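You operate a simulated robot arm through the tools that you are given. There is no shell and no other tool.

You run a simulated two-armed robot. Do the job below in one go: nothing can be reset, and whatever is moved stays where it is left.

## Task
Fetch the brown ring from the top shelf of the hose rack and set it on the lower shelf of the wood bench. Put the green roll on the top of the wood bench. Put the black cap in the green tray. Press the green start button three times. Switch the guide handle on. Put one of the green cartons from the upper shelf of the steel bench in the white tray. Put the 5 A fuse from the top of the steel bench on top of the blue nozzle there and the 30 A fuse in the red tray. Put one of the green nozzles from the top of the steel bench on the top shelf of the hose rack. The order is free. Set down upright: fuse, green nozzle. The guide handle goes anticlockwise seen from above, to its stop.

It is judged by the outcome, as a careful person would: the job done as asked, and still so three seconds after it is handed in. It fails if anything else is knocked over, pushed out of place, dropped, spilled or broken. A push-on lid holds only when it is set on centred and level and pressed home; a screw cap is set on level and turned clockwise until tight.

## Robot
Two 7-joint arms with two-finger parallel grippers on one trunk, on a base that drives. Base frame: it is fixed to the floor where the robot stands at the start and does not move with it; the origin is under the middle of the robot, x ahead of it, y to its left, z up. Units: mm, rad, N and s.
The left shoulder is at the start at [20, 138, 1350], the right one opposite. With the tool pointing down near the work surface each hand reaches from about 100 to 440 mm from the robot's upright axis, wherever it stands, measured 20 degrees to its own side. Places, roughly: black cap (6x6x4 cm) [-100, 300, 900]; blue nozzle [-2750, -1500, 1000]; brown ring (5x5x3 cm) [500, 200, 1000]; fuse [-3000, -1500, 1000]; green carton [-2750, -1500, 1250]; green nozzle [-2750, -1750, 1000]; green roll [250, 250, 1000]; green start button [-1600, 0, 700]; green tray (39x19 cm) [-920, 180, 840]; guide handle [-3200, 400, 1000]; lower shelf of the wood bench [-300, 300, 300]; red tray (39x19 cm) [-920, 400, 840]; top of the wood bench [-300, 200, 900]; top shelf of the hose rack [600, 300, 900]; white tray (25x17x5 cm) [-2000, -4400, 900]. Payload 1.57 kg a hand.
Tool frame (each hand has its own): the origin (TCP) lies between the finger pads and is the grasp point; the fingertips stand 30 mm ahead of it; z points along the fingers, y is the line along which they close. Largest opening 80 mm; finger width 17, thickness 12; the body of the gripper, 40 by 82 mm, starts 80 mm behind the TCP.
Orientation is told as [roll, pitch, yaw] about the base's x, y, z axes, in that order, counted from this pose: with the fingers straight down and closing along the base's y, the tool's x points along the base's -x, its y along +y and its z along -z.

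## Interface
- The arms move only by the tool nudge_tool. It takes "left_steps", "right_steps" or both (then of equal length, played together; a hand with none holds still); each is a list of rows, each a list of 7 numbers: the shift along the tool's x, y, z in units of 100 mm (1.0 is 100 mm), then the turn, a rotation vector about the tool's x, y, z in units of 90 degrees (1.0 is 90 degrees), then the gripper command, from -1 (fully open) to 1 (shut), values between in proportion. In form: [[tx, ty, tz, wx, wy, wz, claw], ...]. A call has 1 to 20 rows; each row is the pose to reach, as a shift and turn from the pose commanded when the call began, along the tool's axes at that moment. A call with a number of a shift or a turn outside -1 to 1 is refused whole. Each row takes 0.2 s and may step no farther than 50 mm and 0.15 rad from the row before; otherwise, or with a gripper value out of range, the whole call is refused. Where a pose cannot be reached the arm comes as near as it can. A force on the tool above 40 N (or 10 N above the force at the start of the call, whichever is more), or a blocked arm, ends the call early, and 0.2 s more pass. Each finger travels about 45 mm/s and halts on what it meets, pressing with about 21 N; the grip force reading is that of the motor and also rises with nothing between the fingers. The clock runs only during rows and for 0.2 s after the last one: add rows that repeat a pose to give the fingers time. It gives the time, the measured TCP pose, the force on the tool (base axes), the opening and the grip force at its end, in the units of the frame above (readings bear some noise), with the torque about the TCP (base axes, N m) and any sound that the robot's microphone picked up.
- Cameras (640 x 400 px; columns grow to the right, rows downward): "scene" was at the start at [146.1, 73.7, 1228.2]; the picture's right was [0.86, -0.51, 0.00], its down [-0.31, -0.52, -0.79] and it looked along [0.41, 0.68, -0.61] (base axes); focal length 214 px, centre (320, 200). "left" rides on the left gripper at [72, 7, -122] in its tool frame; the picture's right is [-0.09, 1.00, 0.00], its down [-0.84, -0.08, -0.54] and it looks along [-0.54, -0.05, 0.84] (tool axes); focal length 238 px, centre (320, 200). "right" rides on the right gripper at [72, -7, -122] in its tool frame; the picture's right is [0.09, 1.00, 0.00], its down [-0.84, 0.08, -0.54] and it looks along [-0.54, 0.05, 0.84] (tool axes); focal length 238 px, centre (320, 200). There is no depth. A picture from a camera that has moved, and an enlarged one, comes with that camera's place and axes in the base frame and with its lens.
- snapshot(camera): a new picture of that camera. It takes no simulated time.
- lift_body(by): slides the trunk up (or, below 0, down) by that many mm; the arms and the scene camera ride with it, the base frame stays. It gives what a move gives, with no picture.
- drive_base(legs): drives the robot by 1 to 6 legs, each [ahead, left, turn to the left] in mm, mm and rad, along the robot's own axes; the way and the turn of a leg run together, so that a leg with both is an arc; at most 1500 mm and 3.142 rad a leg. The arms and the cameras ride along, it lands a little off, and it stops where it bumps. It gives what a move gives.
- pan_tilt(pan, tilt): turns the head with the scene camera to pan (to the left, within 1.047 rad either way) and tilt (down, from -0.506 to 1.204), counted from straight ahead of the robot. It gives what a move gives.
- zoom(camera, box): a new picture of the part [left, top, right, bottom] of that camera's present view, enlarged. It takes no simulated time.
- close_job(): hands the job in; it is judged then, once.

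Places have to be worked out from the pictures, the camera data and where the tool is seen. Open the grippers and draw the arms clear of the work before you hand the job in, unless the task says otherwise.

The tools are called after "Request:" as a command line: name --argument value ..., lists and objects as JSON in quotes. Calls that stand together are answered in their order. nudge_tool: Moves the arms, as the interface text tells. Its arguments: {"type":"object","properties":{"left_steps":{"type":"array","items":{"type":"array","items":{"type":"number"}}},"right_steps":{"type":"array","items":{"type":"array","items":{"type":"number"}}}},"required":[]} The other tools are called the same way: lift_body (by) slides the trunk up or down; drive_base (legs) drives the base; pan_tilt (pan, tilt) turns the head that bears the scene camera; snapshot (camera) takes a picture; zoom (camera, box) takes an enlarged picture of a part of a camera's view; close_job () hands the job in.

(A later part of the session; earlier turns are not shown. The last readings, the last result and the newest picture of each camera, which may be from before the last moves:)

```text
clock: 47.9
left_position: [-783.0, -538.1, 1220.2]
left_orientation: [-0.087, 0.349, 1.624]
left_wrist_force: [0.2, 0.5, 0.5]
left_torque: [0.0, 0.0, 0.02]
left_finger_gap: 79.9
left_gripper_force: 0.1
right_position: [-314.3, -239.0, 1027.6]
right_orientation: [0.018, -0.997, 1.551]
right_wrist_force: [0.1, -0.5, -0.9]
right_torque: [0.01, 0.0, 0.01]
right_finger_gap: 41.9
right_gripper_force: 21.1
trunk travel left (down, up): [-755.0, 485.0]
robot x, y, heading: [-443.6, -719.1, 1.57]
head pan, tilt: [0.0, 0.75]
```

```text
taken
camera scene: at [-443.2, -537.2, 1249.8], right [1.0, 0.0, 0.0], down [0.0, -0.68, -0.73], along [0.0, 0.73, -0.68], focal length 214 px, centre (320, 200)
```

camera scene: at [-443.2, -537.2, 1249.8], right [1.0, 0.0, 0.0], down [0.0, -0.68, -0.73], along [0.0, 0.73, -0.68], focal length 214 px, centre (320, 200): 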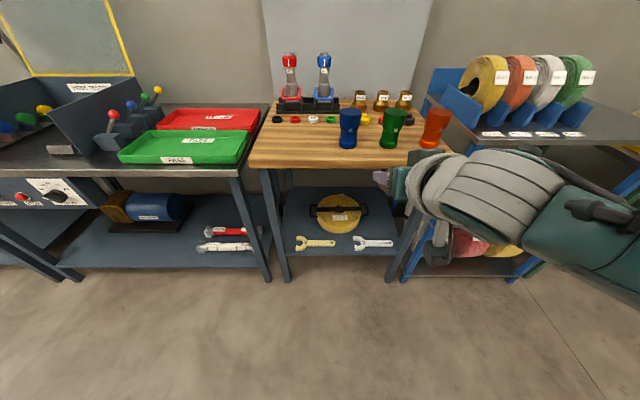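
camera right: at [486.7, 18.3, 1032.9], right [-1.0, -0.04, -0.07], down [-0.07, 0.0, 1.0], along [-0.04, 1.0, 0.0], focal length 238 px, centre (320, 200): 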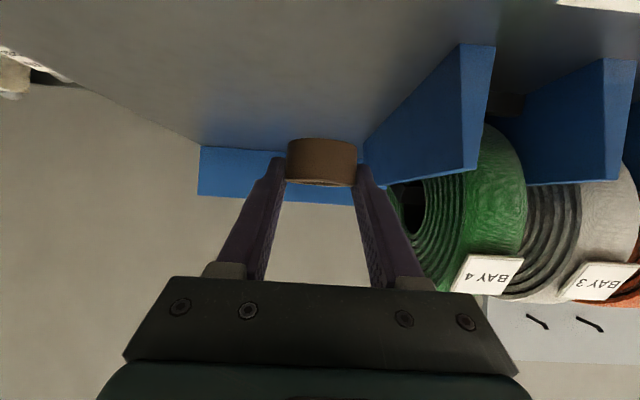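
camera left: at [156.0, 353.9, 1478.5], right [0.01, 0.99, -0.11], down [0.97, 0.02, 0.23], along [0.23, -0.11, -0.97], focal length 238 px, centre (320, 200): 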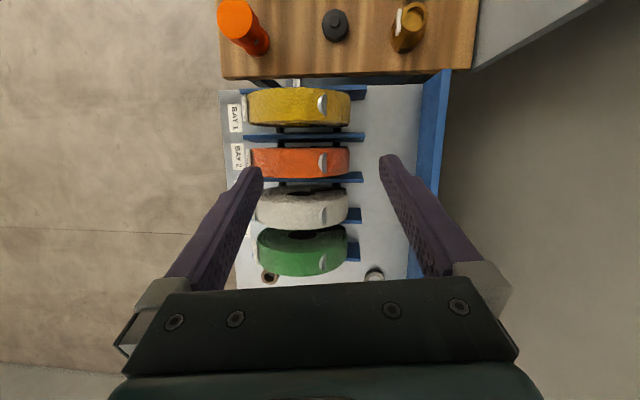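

I zoom in on the lower shelf's free spot between the spanners.

Request:
zoom --camera "scene" --box '[270, 180, 430, 280]'

```text
4.00 times, centred on (350, 230) of scene
camera zoom: at [-443.2, -537.2, 1249.8], right [1.0, 0.0, 0.0], down [0.0, -0.68, -0.73], along [0.0, 0.73, -0.68], focal length 858 px, centre (200, 80)
```

zoom: 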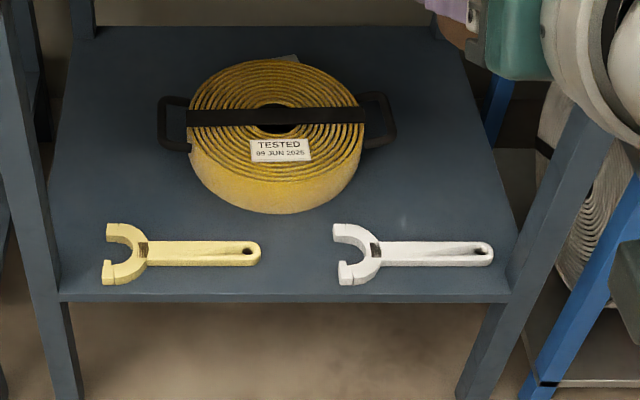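

Free gap is x≈-363..-267 at y≈140. Before lowering I check where the right elbow is, to avoid the bench leg.

Request:
pan_tilt --pan -0.9 --tilt 0.7

Request:
snapshot --camera "scene"

Request:
snapshot --camera "left"

```text
clock: 49.1
left_position: [-782.7, -538.1, 1219.6]
left_orientation: [-0.086, 0.348, 1.626]
left_wrist_force: [-0.3, -0.2, 0.0]
left_torque: [0.01, 0.03, 0.02]
left_finger_gap: 79.9
left_gripper_force: 0.1
right_position: [-314.6, -238.4, 1027.5]
right_orientation: [0.017, -0.998, 1.552]
right_wrist_force: [-0.1, -0.3, -1.4]
right_torque: [0.04, -0.01, -0.02]
right_finger_gap: 42.0
right_gripper_force: 21.1
trunk travel left (down, up): [-755.0, 485.0]
robot x, y, heading: [-446.9, -719.7, 1.573]
head pan, tilt: [-0.901, 0.7]
```

```text
taken
camera scene: at [-376.6, -567.1, 1254.1], right [0.62, -0.78, 0.0], down [-0.5, -0.4, -0.76], along [0.6, 0.48, -0.64], focal length 214 px, centre (320, 200)
```

scene: 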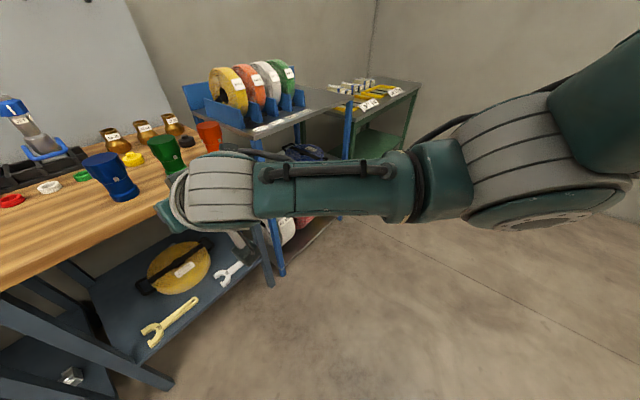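

```text
taken
camera left: at [-798.5, -564.1, 1357.8], right [-0.99, 0.0, -0.11], down [-0.02, 0.97, 0.23], along [0.11, 0.23, -0.97], focal length 238 px, centre (320, 200)
```

left: 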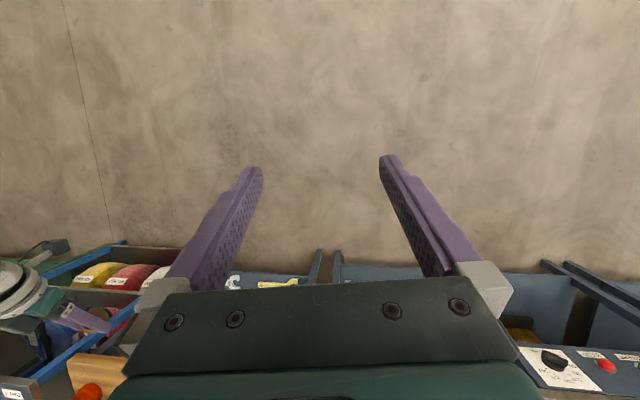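

The elbow stays well back (about y≈-610 now), so the forearm will pass clear of the bench leg. I lower the trunk here, away from the bench, to get the ring just above the shelf height.

Request:
lift_body --by -660

Request:
snapshot --camera "right"

Request:
pan_tilt --pan -0.2 --tilt 0.3

Request:
snapshot --camera "scene"

```text
refused: -660 is not a number from -400 to 400
```

```text
taken
camera right: at [-308.2, -380.1, 1032.9], right [-1.0, -0.04, -0.07], down [-0.07, 0.0, 1.0], along [-0.04, 1.0, 0.0], focal length 238 px, centre (320, 200)
```

right: 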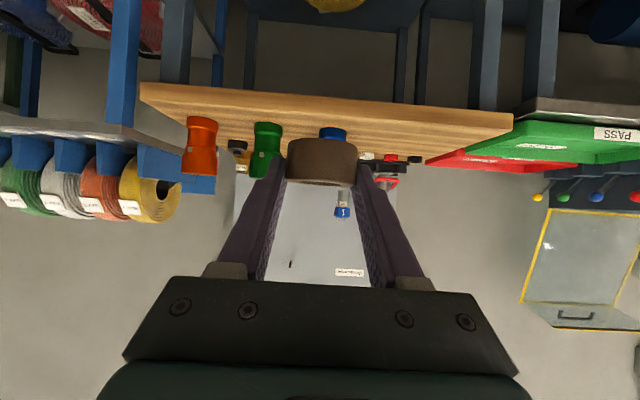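

```text
clock: 50.2
left_position: [-783.3, -536.9, 1221.6]
left_orientation: [-0.087, 0.349, 1.626]
left_wrist_force: [0.2, 0.4, 0.2]
left_torque: [0.03, 0.01, 0.03]
left_finger_gap: 79.7
left_gripper_force: 0.1
right_position: [-314.8, -238.5, 1027.7]
right_orientation: [0.017, -0.997, 1.552]
right_wrist_force: [0.7, 0.1, -1.4]
right_torque: [-0.01, 0.01, 0.03]
right_finger_gap: 41.9
right_gripper_force: 21.2
trunk travel left (down, up): [-755.0, 485.0]
robot x, y, heading: [-446.7, -716.2, 1.572]
head pan, tilt: [-0.201, 0.3]
```

```text
taken
camera scene: at [-424.6, -528.5, 1290.2], right [0.98, -0.2, 0.0], down [-0.06, -0.29, -0.96], along [0.19, 0.94, -0.3], focal length 214 px, centre (320, 200)
```

scene: 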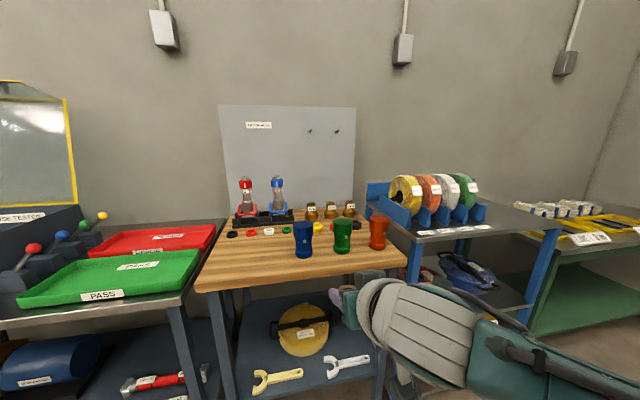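

The lift is limited to 400 mm per call, so I lower in two steps (400 + 260), well clear of the bench.

Request:
lift_body --by -400

Request:
lift_body --by -250

Request:
snapshot --camera "right"

Request:
snapshot --camera "scene"

```text
clock: 54.0
left_position: [-782.9, -536.6, 819.9]
left_orientation: [-0.086, 0.35, 1.624]
left_wrist_force: [-0.3, -0.1, 0.0]
left_torque: [0.03, 0.02, 0.02]
left_finger_gap: 79.9
left_gripper_force: 0.0
right_position: [-315.3, -238.4, 627.6]
right_orientation: [0.019, -0.999, 1.552]
right_wrist_force: [0.0, -0.6, -0.1]
right_torque: [-0.01, 0.03, 0.03]
right_finger_gap: 41.7
right_gripper_force: 21.6
trunk travel left (down, up): [-355.0, 885.0]
robot x, y, heading: [-443.5, -715.6, 1.571]
head pan, tilt: [-0.201, 0.3]
```

```text
clock: 56.6
left_position: [-782.8, -536.9, 570.6]
left_orientation: [-0.086, 0.348, 1.626]
left_wrist_force: [0.1, 0.3, -0.5]
left_torque: [0.02, -0.02, 0.02]
left_finger_gap: 79.9
left_gripper_force: 0.1
right_position: [-315.0, -239.3, 377.9]
right_orientation: [0.017, -0.998, 1.553]
right_wrist_force: [-0.1, 1.2, -0.3]
right_torque: [-0.03, 0.0, -0.01]
right_finger_gap: 41.8
right_gripper_force: 20.7
trunk travel left (down, up): [-105.0, 1135.0]
robot x, y, heading: [-446.0, -720.3, 1.574]
head pan, tilt: [-0.201, 0.3]
```

```text
taken
camera right: at [-308.3, -380.1, 383.0], right [-1.0, -0.04, -0.07], down [-0.07, 0.0, 1.0], along [-0.04, 1.0, 0.0], focal length 238 px, centre (320, 200)
```

right: 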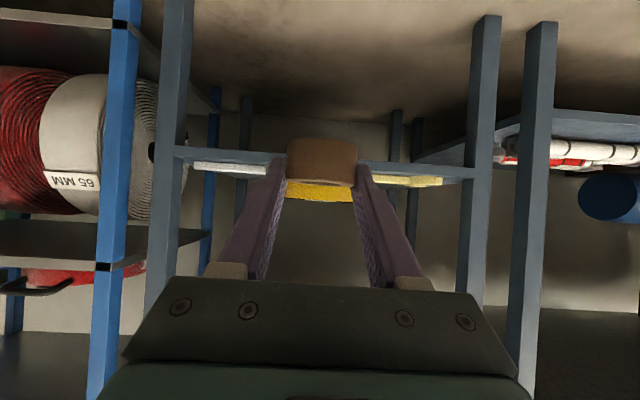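

```text
taken
camera scene: at [-424.7, -528.5, 640.2], right [0.98, -0.2, 0.0], down [-0.06, -0.29, -0.96], along [0.19, 0.94, -0.3], focal length 214 px, centre (320, 200)
```

scene: 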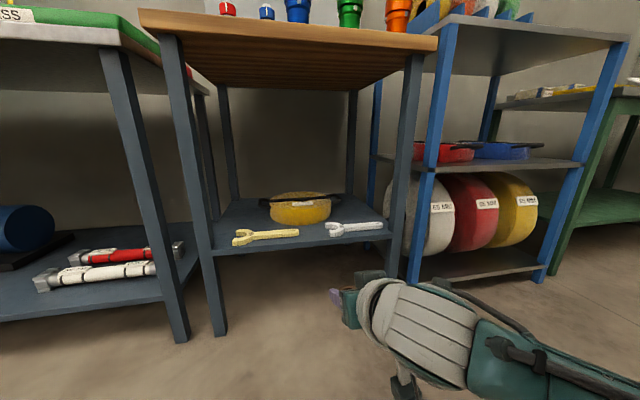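

I zoom the hand camera (level view) to read off the shelf height.

Request:
zoom --camera "right" --box '[160, 120, 320, 220]'

Request:
zoom --camera "right" --box '[320, 120, 480, 220]'

Request:
zoom --camera "scene" --box '[200, 180, 420, 317]'

```text
4.00 times, centred on (240, 170) of right
camera zoom: at [-308.3, -380.1, 383.0], right [-1.0, -0.04, -0.07], down [-0.07, 0.0, 1.0], along [-0.04, 1.0, 0.0], focal length 953 px, centre (640, 320)
```

zoom: 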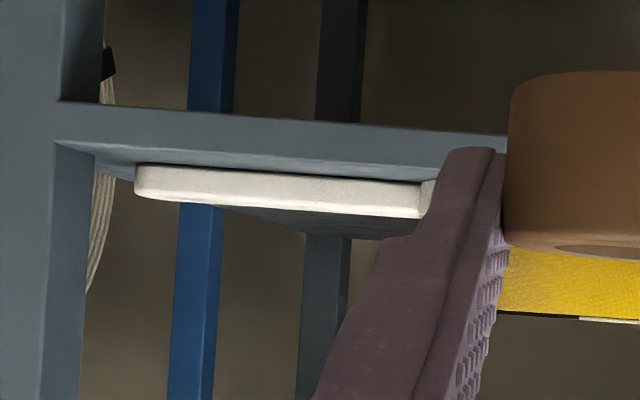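

```text
4.00 times, centred on (400, 170) of right
camera zoom: at [-308.3, -380.1, 383.0], right [-1.0, -0.04, -0.07], down [-0.07, 0.0, 1.0], along [-0.04, 1.0, 0.0], focal length 953 px, centre (0, 320)
```

zoom: 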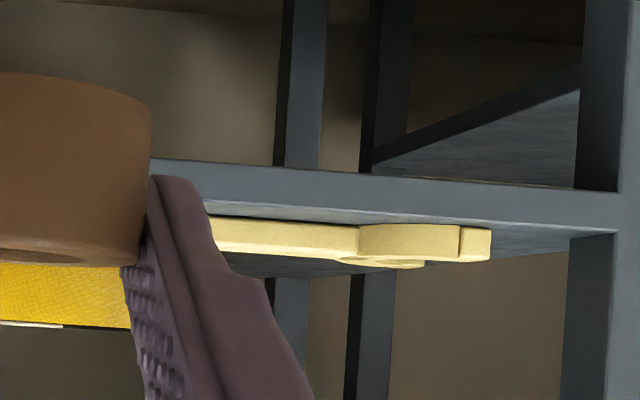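

```text
2.91 times, centred on (310, 248) of scene
camera zoom: at [-424.7, -528.5, 640.2], right [0.98, -0.2, 0.0], down [-0.06, -0.29, -0.96], along [0.19, 0.94, -0.3], focal length 624 px, centre (349, 59)
```

zoom: 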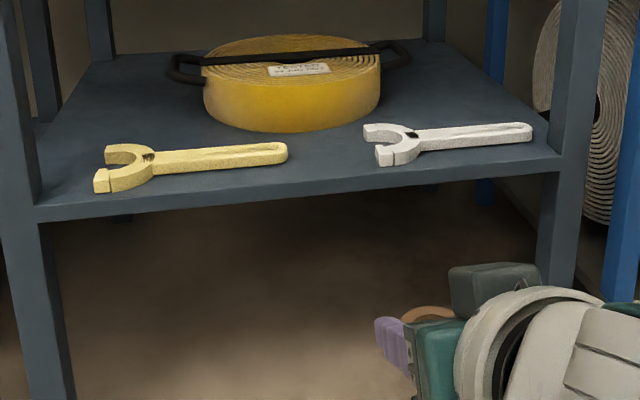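

Shelf height reads z≈318, front edge y≈75; ring bottom is now ~30 mm above it. I drive forward 340 mm and check.

Request:
drive_base --legs '[[340, 0, 0]]'

Request:
snapshot --camera "right"

Request:
snapshot --camera "scene"

```text
clock: 58.8
left_position: [-782.3, -195.5, 569.3]
left_orientation: [-0.086, 0.351, 1.622]
left_wrist_force: [0.4, 0.3, 0.3]
left_torque: [0.01, 0.02, 0.04]
left_finger_gap: 80.2
left_gripper_force: 0.0
right_position: [-311.5, 99.2, 377.2]
right_orientation: [0.016, -0.998, 1.546]
right_wrist_force: [1.0, -0.2, -0.9]
right_torque: [0.02, -0.04, -0.01]
right_finger_gap: 41.8
right_gripper_force: 21.2
trunk travel left (down, up): [-105.0, 1135.0]
robot x, y, heading: [-445.0, -380.7, 1.568]
head pan, tilt: [-0.201, 0.3]
```

```text
taken
camera right: at [-306.5, -41.2, 382.6], right [-1.0, -0.04, -0.07], down [-0.07, 0.0, 1.0], along [-0.04, 1.0, 0.0], focal length 238 px, centre (320, 200)
```

right: 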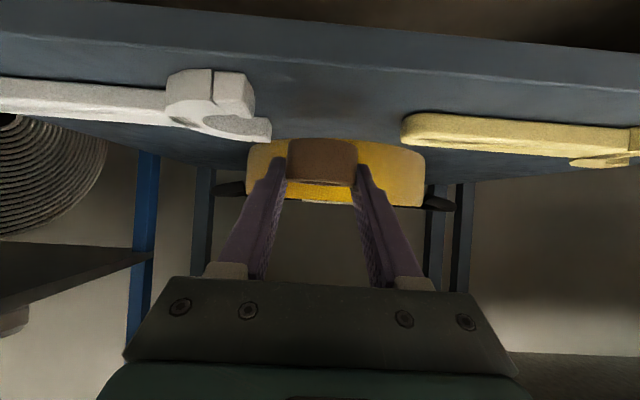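

```text
taken
camera scene: at [-423.6, -188.7, 640.1], right [0.98, -0.2, 0.0], down [-0.06, -0.29, -0.96], along [0.19, 0.94, -0.3], focal length 214 px, centre (320, 200)
```

scene: 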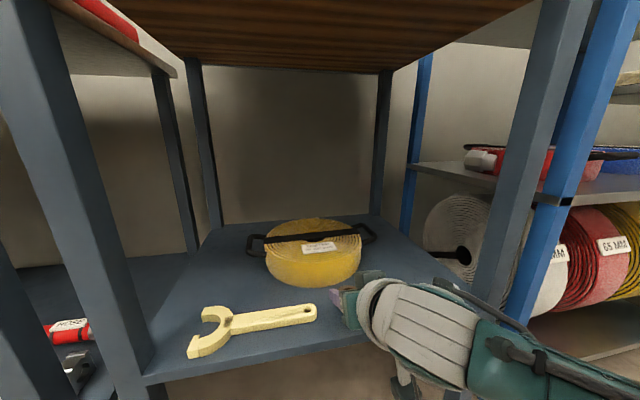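

The gap's centre is x≈-322; the ring is at ≈-313. I shift 8 mm left and 28 mm forward.

Request:
drive_base --legs '[[28, 8, 0]]'

Request:
lift_body --by -22

Request:
snapshot --camera "right"

Request:
zoom --camera "right" --box '[220, 60, 420, 185]'

```text
clock: 59.6
left_position: [-787.5, -170.2, 568.7]
left_orientation: [-0.087, 0.353, 1.621]
left_wrist_force: [0.9, -0.7, 0.0]
left_torque: [0.02, 0.0, -0.03]
left_finger_gap: 80.1
left_gripper_force: 0.0
right_position: [-318.4, 122.9, 377.1]
right_orientation: [0.015, -0.995, 1.547]
right_wrist_force: [0.1, -1.3, -0.4]
right_torque: [0.0, 0.0, -0.01]
right_finger_gap: 41.7
right_gripper_force: 21.2
trunk travel left (down, up): [-105.0, 1135.0]
robot x, y, heading: [-452.4, -351.0, 1.569]
head pan, tilt: [-0.201, 0.3]
```

```text
clock: 60.3
left_position: [-791.6, -167.1, 547.7]
left_orientation: [-0.086, 0.35, 1.622]
left_wrist_force: [-0.5, -0.9, -0.3]
left_torque: [-0.01, 0.03, -0.01]
left_finger_gap: 79.9
left_gripper_force: 0.1
right_position: [-320.0, 128.8, 354.8]
right_orientation: [0.017, -0.996, 1.547]
right_wrist_force: [0.5, -0.1, -0.5]
right_torque: [0.01, 0.03, 0.0]
right_finger_gap: 41.4
right_gripper_force: 21.1
trunk travel left (down, up): [-83.0, 1157.0]
robot x, y, heading: [-453.7, -353.1, 1.565]
head pan, tilt: [-0.201, 0.3]
```

```text
taken
camera right: at [-314.6, -12.1, 360.6], right [-1.0, -0.04, -0.07], down [-0.07, 0.0, 1.0], along [-0.04, 1.0, 0.0], focal length 238 px, centre (320, 200)
```

right: 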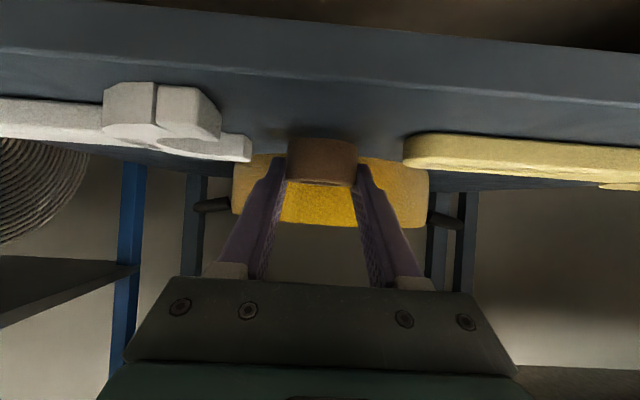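

```text
3.20 times, centred on (320, 122) of right
camera zoom: at [-314.6, -12.1, 360.6], right [-1.0, -0.04, -0.07], down [-0.07, 0.0, 1.0], along [-0.04, 1.0, 0.0], focal length 763 px, centre (320, 448)
```

zoom: 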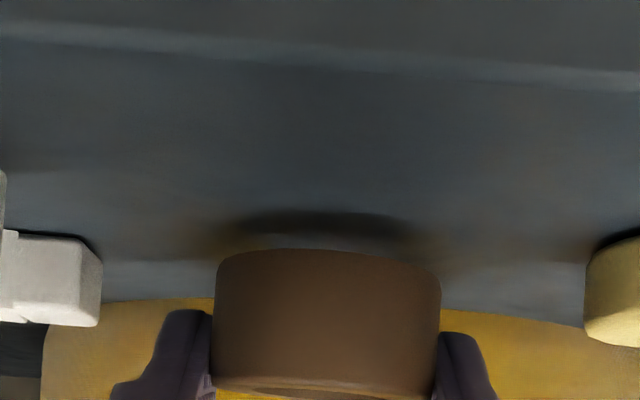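

About 8 mm remain to the shelf (shadow below the ring). I lower slowly with the arm, watching the force.

Request:
nudge_tool --right_steps '[[0.017, 0, 0.011, 0, 0, 0, 1], [0.034, 0, 0.022, 0, 0, 0, 1], [0.05, 0, 0.033, 0, 0, 0, 1], [0.059, 0, 0.038, 0, 0, 0, 1]]'

Request:
zoom --camera "right" --box '[220, 60, 420, 185]'

```text
clock: 61.3
left_position: [-790.7, -167.7, 548.7]
left_orientation: [-0.086, 0.35, 1.622]
left_wrist_force: [0.4, 0.0, -0.3]
left_torque: [-0.04, 0.0, -0.04]
left_finger_gap: 80.3
left_gripper_force: 0.0
right_position: [-320.7, 127.7, 347.8]
right_orientation: [0.017, -0.996, 1.545]
right_wrist_force: [1.0, -0.1, -0.6]
right_torque: [0.0, -0.03, 0.01]
right_finger_gap: 41.3
right_gripper_force: 21.0
trunk travel left (down, up): [-83.0, 1157.0]
robot x, y, heading: [-455.8, -351.8, 1.567]
head pan, tilt: [-0.201, 0.3]
```

```text
3.20 times, centred on (320, 122) of right
camera zoom: at [-314.5, -12.6, 353.7], right [-1.0, -0.04, -0.07], down [-0.07, 0.0, 1.0], along [-0.04, 1.0, 0.0], focal length 763 px, centre (320, 448)
```

zoom: 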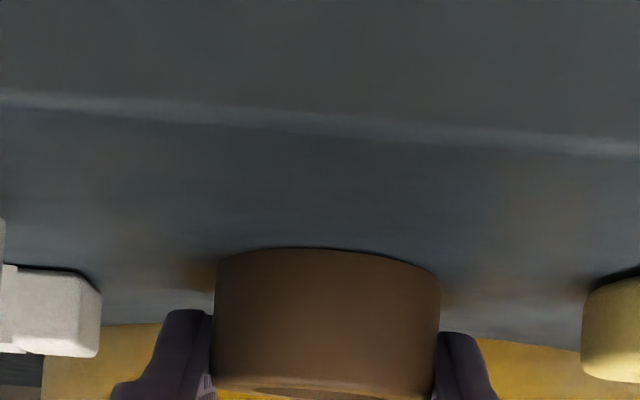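

The ring is nearly touching. A couple more 1 mm steps.

Request:
nudge_tool --right_steps '[[0.008, 0, 0.005, 0, 0, 0, 1], [0.017, 0, 0.011, 0, 0, 0, 1], [0.017, 0, 0.011, 0, 0, 0, 1]]'

Request:
zoom --camera "right" --box '[220, 60, 420, 185]'

```text
clock: 62.1
left_position: [-789.3, -166.9, 547.3]
left_orientation: [-0.088, 0.351, 1.621]
left_wrist_force: [0.6, -0.3, 0.0]
left_torque: [0.01, -0.02, -0.01]
left_finger_gap: 79.9
left_gripper_force: 0.1
right_position: [-320.3, 130.3, 347.7]
right_orientation: [0.018, -1.0, 1.547]
right_wrist_force: [-0.4, -4.5, 15.3]
right_torque: [-0.05, -0.23, -0.13]
right_finger_gap: 41.7
right_gripper_force: 21.0
trunk travel left (down, up): [-83.0, 1157.0]
robot x, y, heading: [-452.0, -350.1, 1.564]
head pan, tilt: [-0.201, 0.3]
```

```text
3.20 times, centred on (320, 122) of right
camera zoom: at [-314.3, -11.8, 352.7], right [-1.0, -0.04, -0.07], down [-0.07, 0.0, 1.0], along [-0.04, 1.0, 0.0], focal length 763 px, centre (320, 448)
```

zoom: 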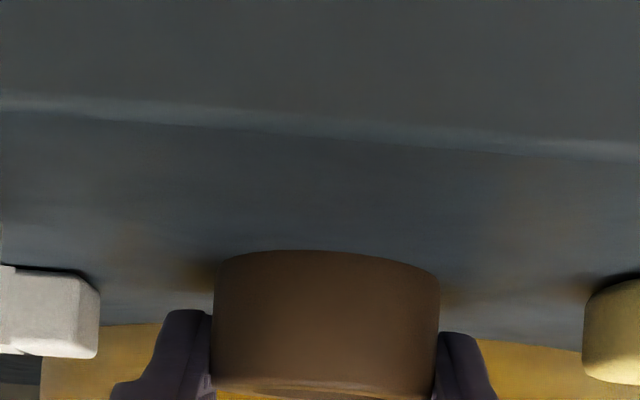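

Contact (15 N). I open the fingers moderately (to ~54 mm) and withdraw along the tool axis.

Request:
nudge_tool --right_steps '[[0, 0, 0, 0, 0, 0, 0.0], [0, 0, 0, 0, 0, 0, -0.35], [0, 0, 0, 0, 0, 0, -0.35], [0, 0, 0, 0, 0, 0, -0.35], [0, 0, -0.15, 0, 0, 0, -0.35], [0, 0, -0.35, 0, 0, 0, -0.35], [0, 0, -0.6, 0, 0, 0, -0.35], [0, 0, -0.8, 0, 0, 0, -0.35]]'

Request:
snapshot --camera "right"

```text
clock: 63.9
left_position: [-789.7, -168.1, 547.2]
left_orientation: [-0.085, 0.351, 1.62]
left_wrist_force: [-0.6, -0.2, 0.7]
left_torque: [0.0, 0.0, 0.01]
left_finger_gap: 80.0
left_gripper_force: 0.1
right_position: [-319.6, 60.1, 389.4]
right_orientation: [0.012, -0.997, 1.547]
right_wrist_force: [-0.2, -0.9, 0.2]
right_torque: [-0.01, 0.01, -0.04]
right_finger_gap: 54.1
right_gripper_force: 0.2
trunk travel left (down, up): [-83.0, 1157.0]
robot x, y, heading: [-451.6, -350.8, 1.567]
head pan, tilt: [-0.201, 0.3]
```

```text
taken
camera right: at [-314.3, -80.3, 394.8], right [-1.0, -0.04, -0.07], down [-0.07, 0.0, 1.0], along [-0.04, 1.0, 0.0], focal length 238 px, centre (320, 200)
```

right: 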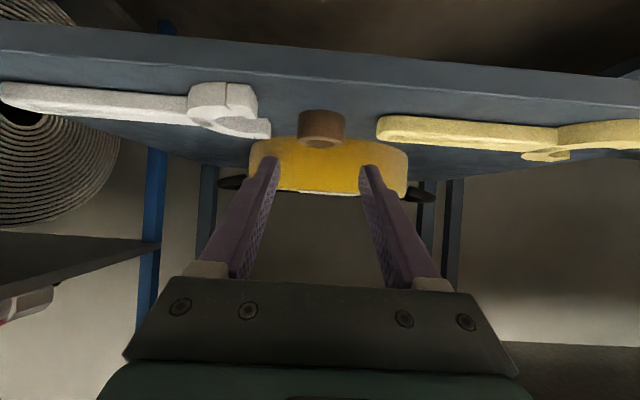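

The ring stands flat between the spanners. I back out from the bench and raise the trunk again.

Request:
drive_base --legs '[[-400, 0, 0]]'

Request:
lift_body --by 400

Request:
lift_body --by 350

Request:
snapshot --camera "scene"

```text
clock: 66.4
left_position: [-791.0, -564.1, 548.0]
left_orientation: [-0.085, 0.35, 1.619]
left_wrist_force: [0.5, 0.2, 0.1]
left_torque: [0.0, 0.0, 0.01]
left_finger_gap: 80.2
left_gripper_force: 0.1
right_position: [-320.4, -335.3, 390.1]
right_orientation: [0.015, -0.998, 1.546]
right_wrist_force: [-0.4, 0.8, -0.2]
right_torque: [0.03, 0.02, 0.02]
right_finger_gap: 53.9
right_gripper_force: 0.0
trunk travel left (down, up): [-83.0, 1157.0]
robot x, y, heading: [-453.7, -746.8, 1.565]
head pan, tilt: [-0.201, 0.3]
```

```text
clock: 70.2
left_position: [-790.5, -564.4, 948.0]
left_orientation: [-0.086, 0.349, 1.619]
left_wrist_force: [1.2, 0.2, 0.2]
left_torque: [-0.04, -0.02, -0.01]
left_finger_gap: 79.9
left_gripper_force: 0.1
right_position: [-319.9, -337.4, 790.2]
right_orientation: [0.015, -0.997, 1.544]
right_wrist_force: [-0.3, 0.0, -0.1]
right_torque: [0.03, 0.01, -0.02]
right_finger_gap: 54.1
right_gripper_force: 0.1
trunk travel left (down, up): [-483.0, 757.0]
robot x, y, heading: [-450.7, -748.1, 1.565]
head pan, tilt: [-0.201, 0.3]
```

```text
clock: 73.7
left_position: [-790.4, -564.0, 1298.6]
left_orientation: [-0.086, 0.348, 1.619]
left_wrist_force: [0.3, -0.3, 0.2]
left_torque: [0.0, 0.0, 0.03]
left_finger_gap: 79.8
left_gripper_force: 0.0
right_position: [-321.3, -335.9, 1139.1]
right_orientation: [0.014, -0.996, 1.544]
right_wrist_force: [-0.3, 0.4, -0.5]
right_torque: [0.02, -0.01, -0.03]
right_finger_gap: 54.0
right_gripper_force: 0.0
trunk travel left (down, up): [-833.0, 407.0]
robot x, y, heading: [-452.4, -750.1, 1.567]
head pan, tilt: [-0.201, 0.3]
```

```text
taken
camera scene: at [-432.5, -557.7, 1368.2], right [0.98, -0.2, 0.0], down [-0.06, -0.29, -0.96], along [0.19, 0.94, -0.3], focal length 214 px, centre (320, 200)
```

scene: 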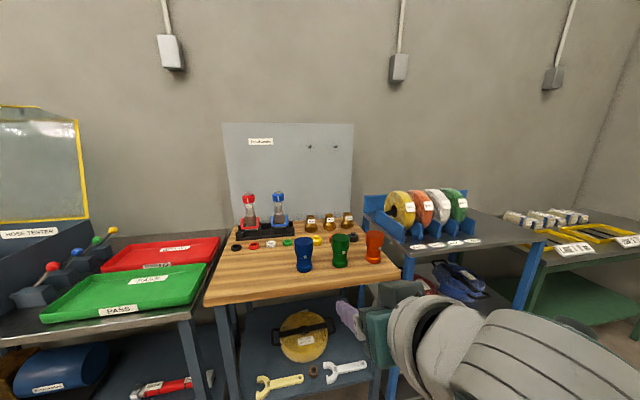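

The ring job is done. Next the green roll: I turn the right hand to point straight down and will look at the roll from above.

Request:
nudge_tool --right_steps '[[0, 0, 0, 0, 0.0906, 0, -1], [0, 0, 0, 0, 0.1812, 0, -1], [0, 0, 0, 0, 0.2718, 0, -1], [0, 0, 0, 0, 0.3624, 0, -1], [0, 0, 0, 0, 0.453, 0, -1], [0, 0, 0, 0, 0.5436, 0, -1], [0, 0, 0, 0, 0.634, 0, -1]]'

Request:
lift_body --by 120

Request:
drive_base --legs '[[0, -720, 0], [400, 0, 0]]'

Request:
snapshot --camera "right"

Request:
snapshot --camera "scene"

```text
clock: 75.2
left_position: [-790.4, -564.5, 1298.3]
left_orientation: [-0.086, 0.349, 1.621]
left_wrist_force: [0.3, -0.7, -0.3]
left_torque: [0.0, 0.0, 0.01]
left_finger_gap: 80.3
left_gripper_force: 0.2
right_position: [-320.2, -337.3, 1138.9]
right_orientation: [0.012, 0.0, 1.559]
right_wrist_force: [0.7, 0.1, -0.7]
right_torque: [0.06, -0.01, 0.02]
right_finger_gap: 79.9
right_gripper_force: 0.0
trunk travel left (down, up): [-833.0, 407.0]
robot x, y, heading: [-456.3, -747.1, 1.565]
head pan, tilt: [-0.201, 0.3]
```

```text
clock: 76.8
left_position: [-791.1, -563.6, 1417.7]
left_orientation: [-0.085, 0.35, 1.618]
left_wrist_force: [-0.1, -0.2, 0.1]
left_torque: [0.0, 0.05, 0.0]
left_finger_gap: 80.0
left_gripper_force: 0.0
right_position: [-320.9, -336.8, 1260.2]
right_orientation: [0.008, -0.003, 1.559]
right_wrist_force: [-0.2, 0.2, 0.1]
right_torque: [-0.01, 0.0, 0.01]
right_finger_gap: 79.9
right_gripper_force: 0.0
trunk travel left (down, up): [-953.0, 287.0]
robot x, y, heading: [-454.0, -747.6, 1.572]
head pan, tilt: [-0.201, 0.3]
```

```text
clock: 82.8
left_position: [-76.4, -168.3, 1418.4]
left_orientation: [-0.086, 0.348, 1.63]
left_wrist_force: [-0.3, 0.6, -0.7]
left_torque: [0.03, 0.01, 0.02]
left_finger_gap: 80.0
left_gripper_force: 0.1
right_position: [392.3, 65.8, 1259.0]
right_orientation: [0.009, 0.0, 1.569]
right_wrist_force: [0.3, 0.3, -0.1]
right_torque: [0.03, 0.02, -0.02]
right_finger_gap: 80.2
right_gripper_force: 0.0
trunk travel left (down, up): [-953.0, 287.0]
robot x, y, heading: [260.1, -348.3, 1.576]
head pan, tilt: [-0.201, 0.3]
```

```text
taken
camera right: at [399.5, -6.4, 1380.7], right [-1.0, -0.09, 0.01], down [-0.07, 0.84, 0.54], along [-0.06, 0.54, -0.84], focal length 238 px, centre (320, 200)
```

right: 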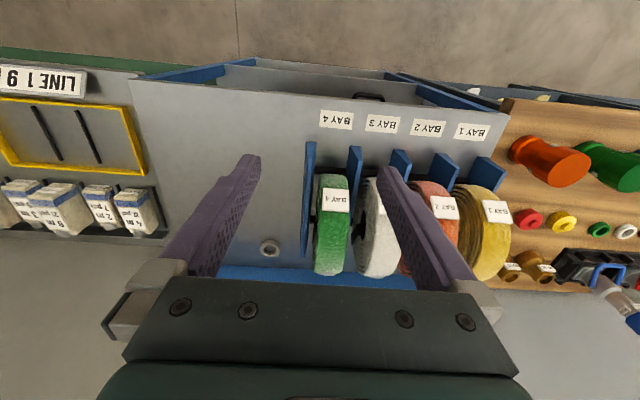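

```text
taken
camera scene: at [282.0, -157.4, 1488.2], right [0.98, -0.19, 0.0], down [-0.06, -0.29, -0.96], along [0.18, 0.94, -0.3], focal length 214 px, centre (320, 200)
```

scene: 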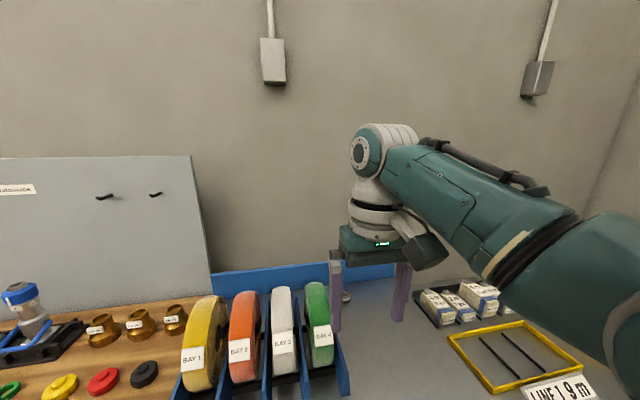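

The roll is now seen from above; I zoom in to measure its position, width and clearance to its neighbours.

Request:
zoom --camera "right" --box '[260, 130, 420, 290]'

Request:
zoom --camera "scene" --box '[170, 250, 370, 400]'

```text
2.50 times, centred on (340, 210) of right
camera zoom: at [399.5, -6.4, 1380.7], right [-1.0, -0.09, 0.01], down [-0.07, 0.84, 0.54], along [-0.06, 0.54, -0.84], focal length 596 px, centre (270, 175)
```

zoom: 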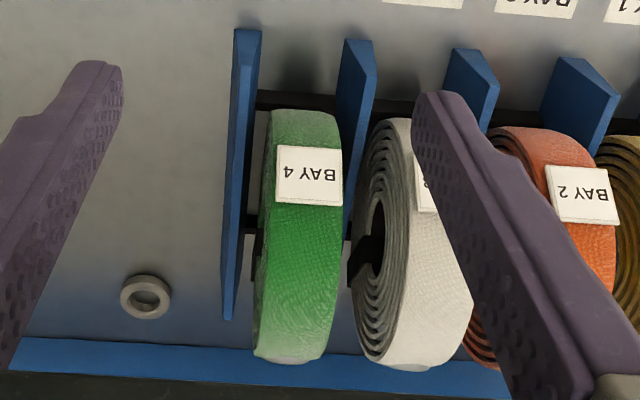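

```text
2.67 times, centred on (270, 325) of scene
camera zoom: at [282.0, -157.4, 1488.2], right [0.98, -0.19, 0.0], down [-0.06, -0.29, -0.96], along [0.18, 0.94, -0.3], focal length 572 px, centre (453, -133)
```

zoom: 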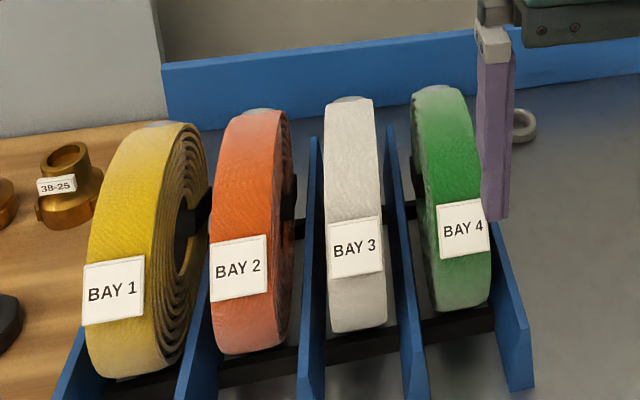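

Roll: centre about (358, 256, 1042), radius ≈87, width ≈45, top ≈1130; gaps to neighbour are ~38 mm. I position the hand above it.

Request:
drive_base --legs '[[190, 34, -0.004]]'

Request:
nudge_tool --right_steps '[[0, 0, 0, 0, 0, 0, -0.6], [0, 0, 0, 0, 0, 0, -0.6], [0, 0, 0, 0, 0, 0, -0.6]]'

Request:
snapshot --camera "right"

Request:
snapshot --camera "scene"

```text
clock: 84.3
left_position: [-109.7, 23.2, 1418.3]
left_orientation: [-0.087, 0.351, 1.627]
left_wrist_force: [0.2, -0.1, -0.3]
left_torque: [0.0, 0.0, -0.01]
left_finger_gap: 80.4
left_gripper_force: 0.0
right_position: [358.2, 255.8, 1258.9]
right_orientation: [0.009, 0.0, 1.565]
right_wrist_force: [0.3, 0.0, -0.1]
right_torque: [0.0, -0.06, -0.02]
right_finger_gap: 79.9
right_gripper_force: 0.1
trunk travel left (down, up): [-953.0, 287.0]
robot x, y, heading: [227.5, -160.8, 1.574]
head pan, tilt: [-0.201, 0.3]
```

```text
clock: 85.1
left_position: [-110.3, 24.7, 1416.6]
left_orientation: [-0.086, 0.35, 1.628]
left_wrist_force: [0.1, 0.4, -0.3]
left_torque: [-0.02, 0.01, -0.02]
left_finger_gap: 80.3
left_gripper_force: 0.0
right_position: [359.0, 254.8, 1259.2]
right_orientation: [0.009, 0.002, 1.566]
right_wrist_force: [-0.1, 0.3, 0.2]
right_torque: [0.0, -0.02, 0.0]
right_finger_gap: 64.1
right_gripper_force: 0.1
trunk travel left (down, up): [-953.0, 287.0]
robot x, y, heading: [227.8, -154.6, 1.581]
head pan, tilt: [-0.201, 0.3]
```

```text
taken
camera right: at [366.1, 183.2, 1380.6], right [-1.0, -0.09, 0.01], down [-0.07, 0.84, 0.54], along [-0.05, 0.54, -0.84], focal length 238 px, centre (320, 200)
```

right: 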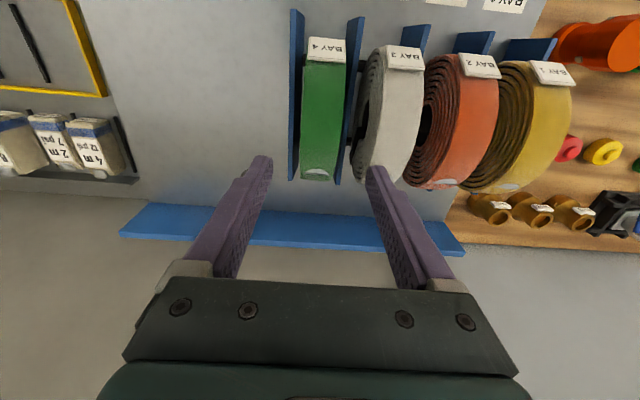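

```text
taken
camera scene: at [248.1, 32.6, 1488.2], right [0.98, -0.2, 0.0], down [-0.06, -0.29, -0.96], along [0.19, 0.94, -0.3], focal length 214 px, centre (320, 200)
```

scene: 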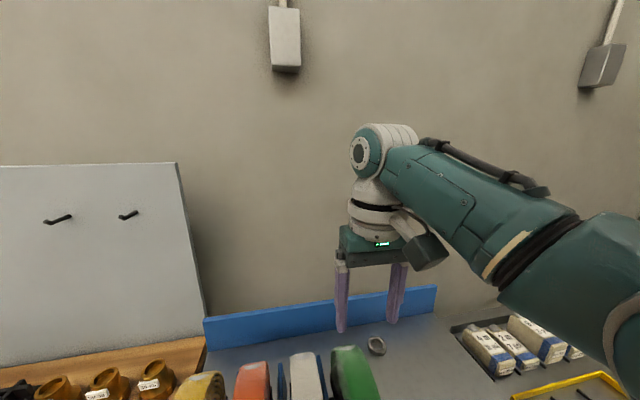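

The roll is centred at x≈353; I shift the hand 5 mm and lower the trunk part-way, then check alignment.

Request:
nudge_tool --right_steps '[[-0.03, 0.05, 0, 0, 0, 0, -0.6]]'

Request:
lift_body --by -80

Request:
snapshot --camera "right"

```text
clock: 85.5
left_position: [-109.4, 23.0, 1417.7]
left_orientation: [-0.086, 0.35, 1.625]
left_wrist_force: [0.0, 0.0, 0.1]
left_torque: [-0.02, -0.01, -0.02]
left_finger_gap: 79.7
left_gripper_force: 0.2
right_position: [354.6, 259.0, 1259.2]
right_orientation: [0.009, 0.002, 1.566]
right_wrist_force: [-0.1, 1.4, -0.2]
right_torque: [0.02, 0.0, -0.02]
right_finger_gap: 63.7
right_gripper_force: 0.1
trunk travel left (down, up): [-953.0, 287.0]
robot x, y, heading: [226.4, -155.4, 1.571]
head pan, tilt: [-0.201, 0.3]
```

```text
clock: 86.7
left_position: [-110.0, 23.5, 1337.4]
left_orientation: [-0.087, 0.35, 1.627]
left_wrist_force: [0.3, 0.7, 0.9]
left_torque: [0.02, -0.03, -0.01]
left_finger_gap: 79.8
left_gripper_force: 0.1
right_position: [354.2, 258.2, 1178.5]
right_orientation: [0.009, 0.002, 1.565]
right_wrist_force: [-0.4, -0.1, -0.2]
right_torque: [0.0, -0.01, 0.02]
right_finger_gap: 64.0
right_gripper_force: 0.1
trunk travel left (down, up): [-873.0, 367.0]
robot x, y, heading: [228.4, -154.9, 1.574]
head pan, tilt: [-0.201, 0.3]
```

```text
taken
camera right: at [361.4, 186.4, 1300.6], right [-1.0, -0.09, 0.01], down [-0.07, 0.84, 0.54], along [-0.05, 0.54, -0.84], focal length 238 px, centre (320, 200)
```

right: 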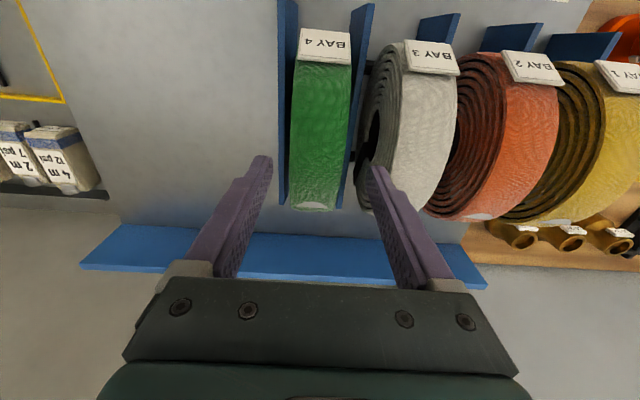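

Alignment is good (roll centred between fingers, R≈90, top≈1135). I lower 58 mm so the fingertips bite about 45 mm below the top, then look.

Request:
lift_body --by -58

Request:
snapshot --camera "right"

Request:
pan_tilt --pan -0.2 --tilt 0.8

Request:
snapshot --camera "scene"

```text
clock: 87.7
left_position: [-111.2, 23.7, 1279.8]
left_orientation: [-0.086, 0.351, 1.627]
left_wrist_force: [-0.4, 0.3, 0.5]
left_torque: [-0.03, 0.0, 0.01]
left_finger_gap: 80.0
left_gripper_force: 0.2
right_position: [352.3, 258.7, 1120.7]
right_orientation: [0.009, -0.001, 1.564]
right_wrist_force: [-0.4, 0.6, -0.1]
right_torque: [-0.02, -0.01, -0.02]
right_finger_gap: 63.9
right_gripper_force: 0.0
trunk travel left (down, up): [-815.0, 425.0]
robot x, y, heading: [230.4, -156.1, 1.579]
head pan, tilt: [-0.201, 0.3]
```

```text
taken
camera right: at [361.5, 186.4, 1242.6], right [-1.0, -0.09, 0.01], down [-0.07, 0.84, 0.54], along [-0.05, 0.54, -0.84], focal length 238 px, centre (320, 200)
```

right: 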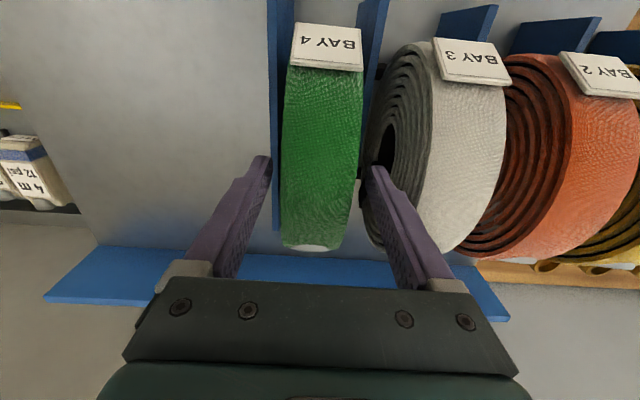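

```text
clock: 88.6
left_position: [-110.6, 24.4, 1279.4]
left_orientation: [-0.085, 0.35, 1.626]
left_wrist_force: [-0.7, -0.4, -0.4]
left_torque: [-0.03, -0.02, 0.03]
left_finger_gap: 80.2
left_gripper_force: 0.2
right_position: [353.7, 257.2, 1121.2]
right_orientation: [0.007, 0.0, 1.565]
right_wrist_force: [0.3, -0.2, -0.4]
right_torque: [0.04, 0.01, -0.03]
right_finger_gap: 64.1
right_gripper_force: 0.1
trunk travel left (down, up): [-815.0, 425.0]
robot x, y, heading: [229.0, -163.7, 1.572]
head pan, tilt: [-0.201, 0.799]
```

```text
taken
camera scene: at [245.6, 20.2, 1305.9], right [0.98, -0.2, 0.0], down [-0.14, -0.7, -0.7], along [0.14, 0.68, -0.72], focal length 214 px, centre (320, 200)
```

scene: 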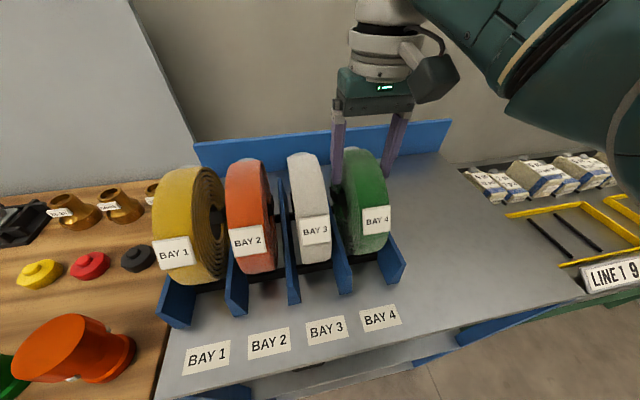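

The fingers straddle the roll cleanly. I close the grip.

Request:
nudge_tool --right_steps '[[0, 0, 0, 0, 0, 0, -0.3], [0, 0, 0, 0, 0, 0, 0.0], [0, 0, 0, 0, 0, 0, 0.5], [0, 0, 0, 0, 0, 0, 1], [0, 0, 0, 0, 0, 0, 1], [0, 0, 0, 0, 0, 0, 1]]'

Request:
lift_body --by 15

Request:
snapshot --camera "scene"

```text
clock: 90.0
left_position: [-109.8, 24.4, 1280.6]
left_orientation: [-0.086, 0.351, 1.627]
left_wrist_force: [0.2, 1.3, -0.2]
left_torque: [-0.01, -0.03, 0.01]
left_finger_gap: 79.9
left_gripper_force: 0.0
right_position: [354.4, 257.4, 1120.4]
right_orientation: [0.006, 0.0, 1.564]
right_wrist_force: [3.6, 0.4, 0.0]
right_torque: [-0.02, -0.41, 0.03]
right_finger_gap: 44.0
right_gripper_force: 20.8
trunk travel left (down, up): [-815.0, 425.0]
robot x, y, heading: [228.8, -158.0, 1.575]
head pan, tilt: [-0.201, 0.799]
```

```text
clock: 90.7
left_position: [-109.7, 23.4, 1294.8]
left_orientation: [-0.085, 0.35, 1.628]
left_wrist_force: [0.3, -0.6, -0.4]
left_torque: [0.0, 0.01, -0.02]
left_finger_gap: 80.2
left_gripper_force: 0.1
right_position: [352.8, 255.7, 1134.8]
right_orientation: [0.008, 0.002, 1.567]
right_wrist_force: [-0.4, -0.5, -10.4]
right_torque: [-0.08, -0.03, 0.0]
right_finger_gap: 43.8
right_gripper_force: 20.6
trunk travel left (down, up): [-830.0, 410.0]
robot x, y, heading: [226.3, -154.9, 1.571]
head pan, tilt: [-0.201, 0.799]
```

```text
taken
camera scene: at [245.5, 19.6, 1320.7], right [0.98, -0.2, 0.0], down [-0.14, -0.7, -0.7], along [0.14, 0.68, -0.72], focal length 214 px, centre (320, 200)
```

scene: 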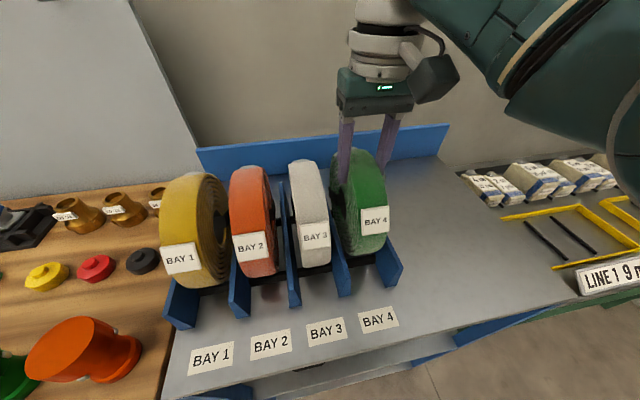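

The roll weighs about 10.4 N and is held. I lift it clear of the dividers.

Request:
lift_body --by 220

Request:
snapshot --camera "right"

Request:
snapshot --camera "scene"

```text
clock: 93.0
left_position: [-110.3, 22.7, 1514.6]
left_orientation: [-0.086, 0.351, 1.627]
left_wrist_force: [0.2, 0.1, 0.8]
left_torque: [0.0, -0.02, -0.03]
left_finger_gap: 80.0
left_gripper_force: 0.1
right_position: [354.2, 258.0, 1356.1]
right_orientation: [0.01, 0.001, 1.565]
right_wrist_force: [0.7, -0.6, -10.3]
right_torque: [-0.06, -0.02, 0.01]
right_finger_gap: 43.8
right_gripper_force: 21.0
trunk travel left (down, up): [-1050.0, 190.0]
robot x, y, heading: [227.8, -158.8, 1.578]
head pan, tilt: [-0.201, 0.799]
```

```text
taken
camera right: at [361.4, 185.9, 1477.1], right [-1.0, -0.09, 0.01], down [-0.07, 0.84, 0.54], along [-0.05, 0.54, -0.84], focal length 238 px, centre (320, 200)
```

right: 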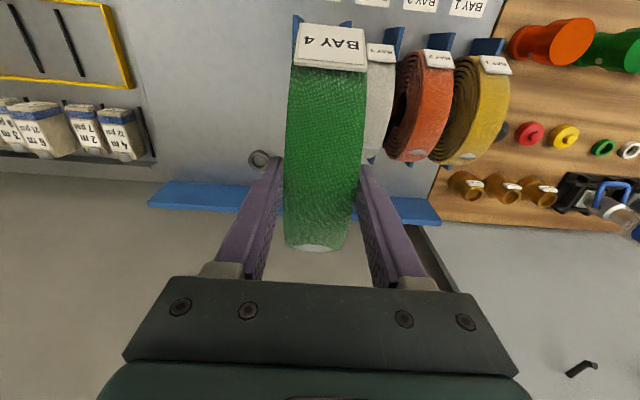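

```text
taken
camera scene: at [245.5, 19.9, 1540.6], right [0.98, -0.2, 0.0], down [-0.14, -0.7, -0.7], along [0.14, 0.68, -0.72], focal length 214 px, centre (320, 200)
```

scene: 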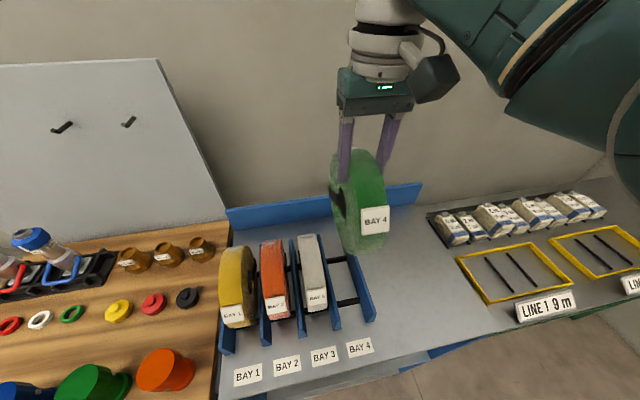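

The grip bites only ~45 mm; for laying it flat I want a deeper grip. The bay is still right below, so I set it back, re-grip 15 mm lower, and lift again.

Request:
lift_body --by -225

Request:
lift_body --by -9

Request:
snapshot --camera "scene"

```text
clock: 95.3
left_position: [-109.8, 23.2, 1289.2]
left_orientation: [-0.085, 0.35, 1.627]
left_wrist_force: [0.1, 0.1, 0.4]
left_torque: [0.01, 0.0, -0.01]
left_finger_gap: 80.0
left_gripper_force: 0.0
right_position: [353.6, 257.2, 1130.2]
right_orientation: [0.006, -0.001, 1.566]
right_wrist_force: [0.8, 0.4, -9.9]
right_torque: [-0.09, -0.01, 0.02]
right_finger_gap: 43.7
right_gripper_force: 20.9
trunk travel left (down, up): [-825.0, 415.0]
robot x, y, heading: [230.9, -158.9, 1.572]
head pan, tilt: [-0.201, 0.799]
```

```text
clock: 95.9
left_position: [-110.5, 23.2, 1280.1]
left_orientation: [-0.085, 0.35, 1.626]
left_wrist_force: [0.6, -0.1, 0.0]
left_torque: [0.0, -0.01, -0.02]
left_finger_gap: 80.2
left_gripper_force: 0.0
right_position: [352.8, 257.1, 1122.4]
right_orientation: [0.009, 0.0, 1.566]
right_wrist_force: [0.8, -0.2, -9.1]
right_torque: [-0.08, -0.05, -0.02]
right_finger_gap: 43.7
right_gripper_force: 20.6
trunk travel left (down, up): [-816.0, 424.0]
robot x, y, heading: [229.1, -157.8, 1.574]
head pan, tilt: [-0.201, 0.799]
```

```text
taken
camera scene: at [245.5, 19.7, 1306.6], right [0.98, -0.2, 0.0], down [-0.14, -0.7, -0.7], along [0.14, 0.68, -0.72], focal length 214 px, centre (320, 200)
```

scene: 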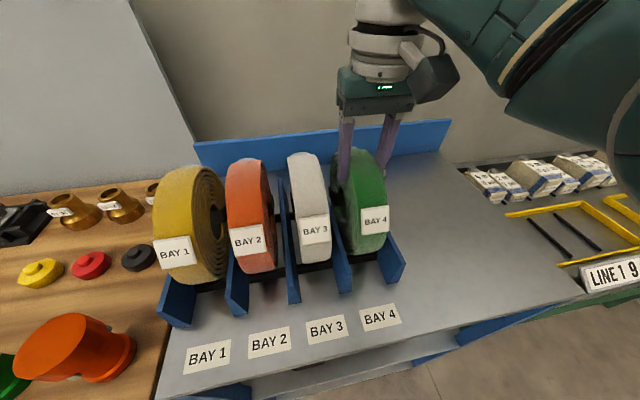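

The weight is still on the arm; a fine 2 mm lowering with the arm, then open, lower 15 mm and re-grip.

Request:
nudge_tool --right_steps '[[0, 0, 0.01, 0, 0, 0, 1], [0, 0, 0.02, 0, 0, 0, 1], [0, 0, 0.02, 0, 0, 0, 1]]'

```text
clock: 96.7
left_position: [-110.4, 22.8, 1281.7]
left_orientation: [-0.088, 0.348, 1.626]
left_wrist_force: [0.0, -0.5, 0.7]
left_torque: [-0.01, -0.01, 0.0]
left_finger_gap: 80.1
left_gripper_force: 0.0
right_position: [354.3, 259.0, 1121.5]
right_orientation: [0.011, -0.003, 1.565]
right_wrist_force: [-2.0, -9.4, 21.8]
right_torque: [-0.72, -0.26, -0.13]
right_finger_gap: 43.6
right_gripper_force: 21.0
trunk travel left (down, up): [-816.0, 424.0]
robot x, y, heading: [224.9, -158.6, 1.574]
head pan, tilt: [-0.201, 0.799]
```

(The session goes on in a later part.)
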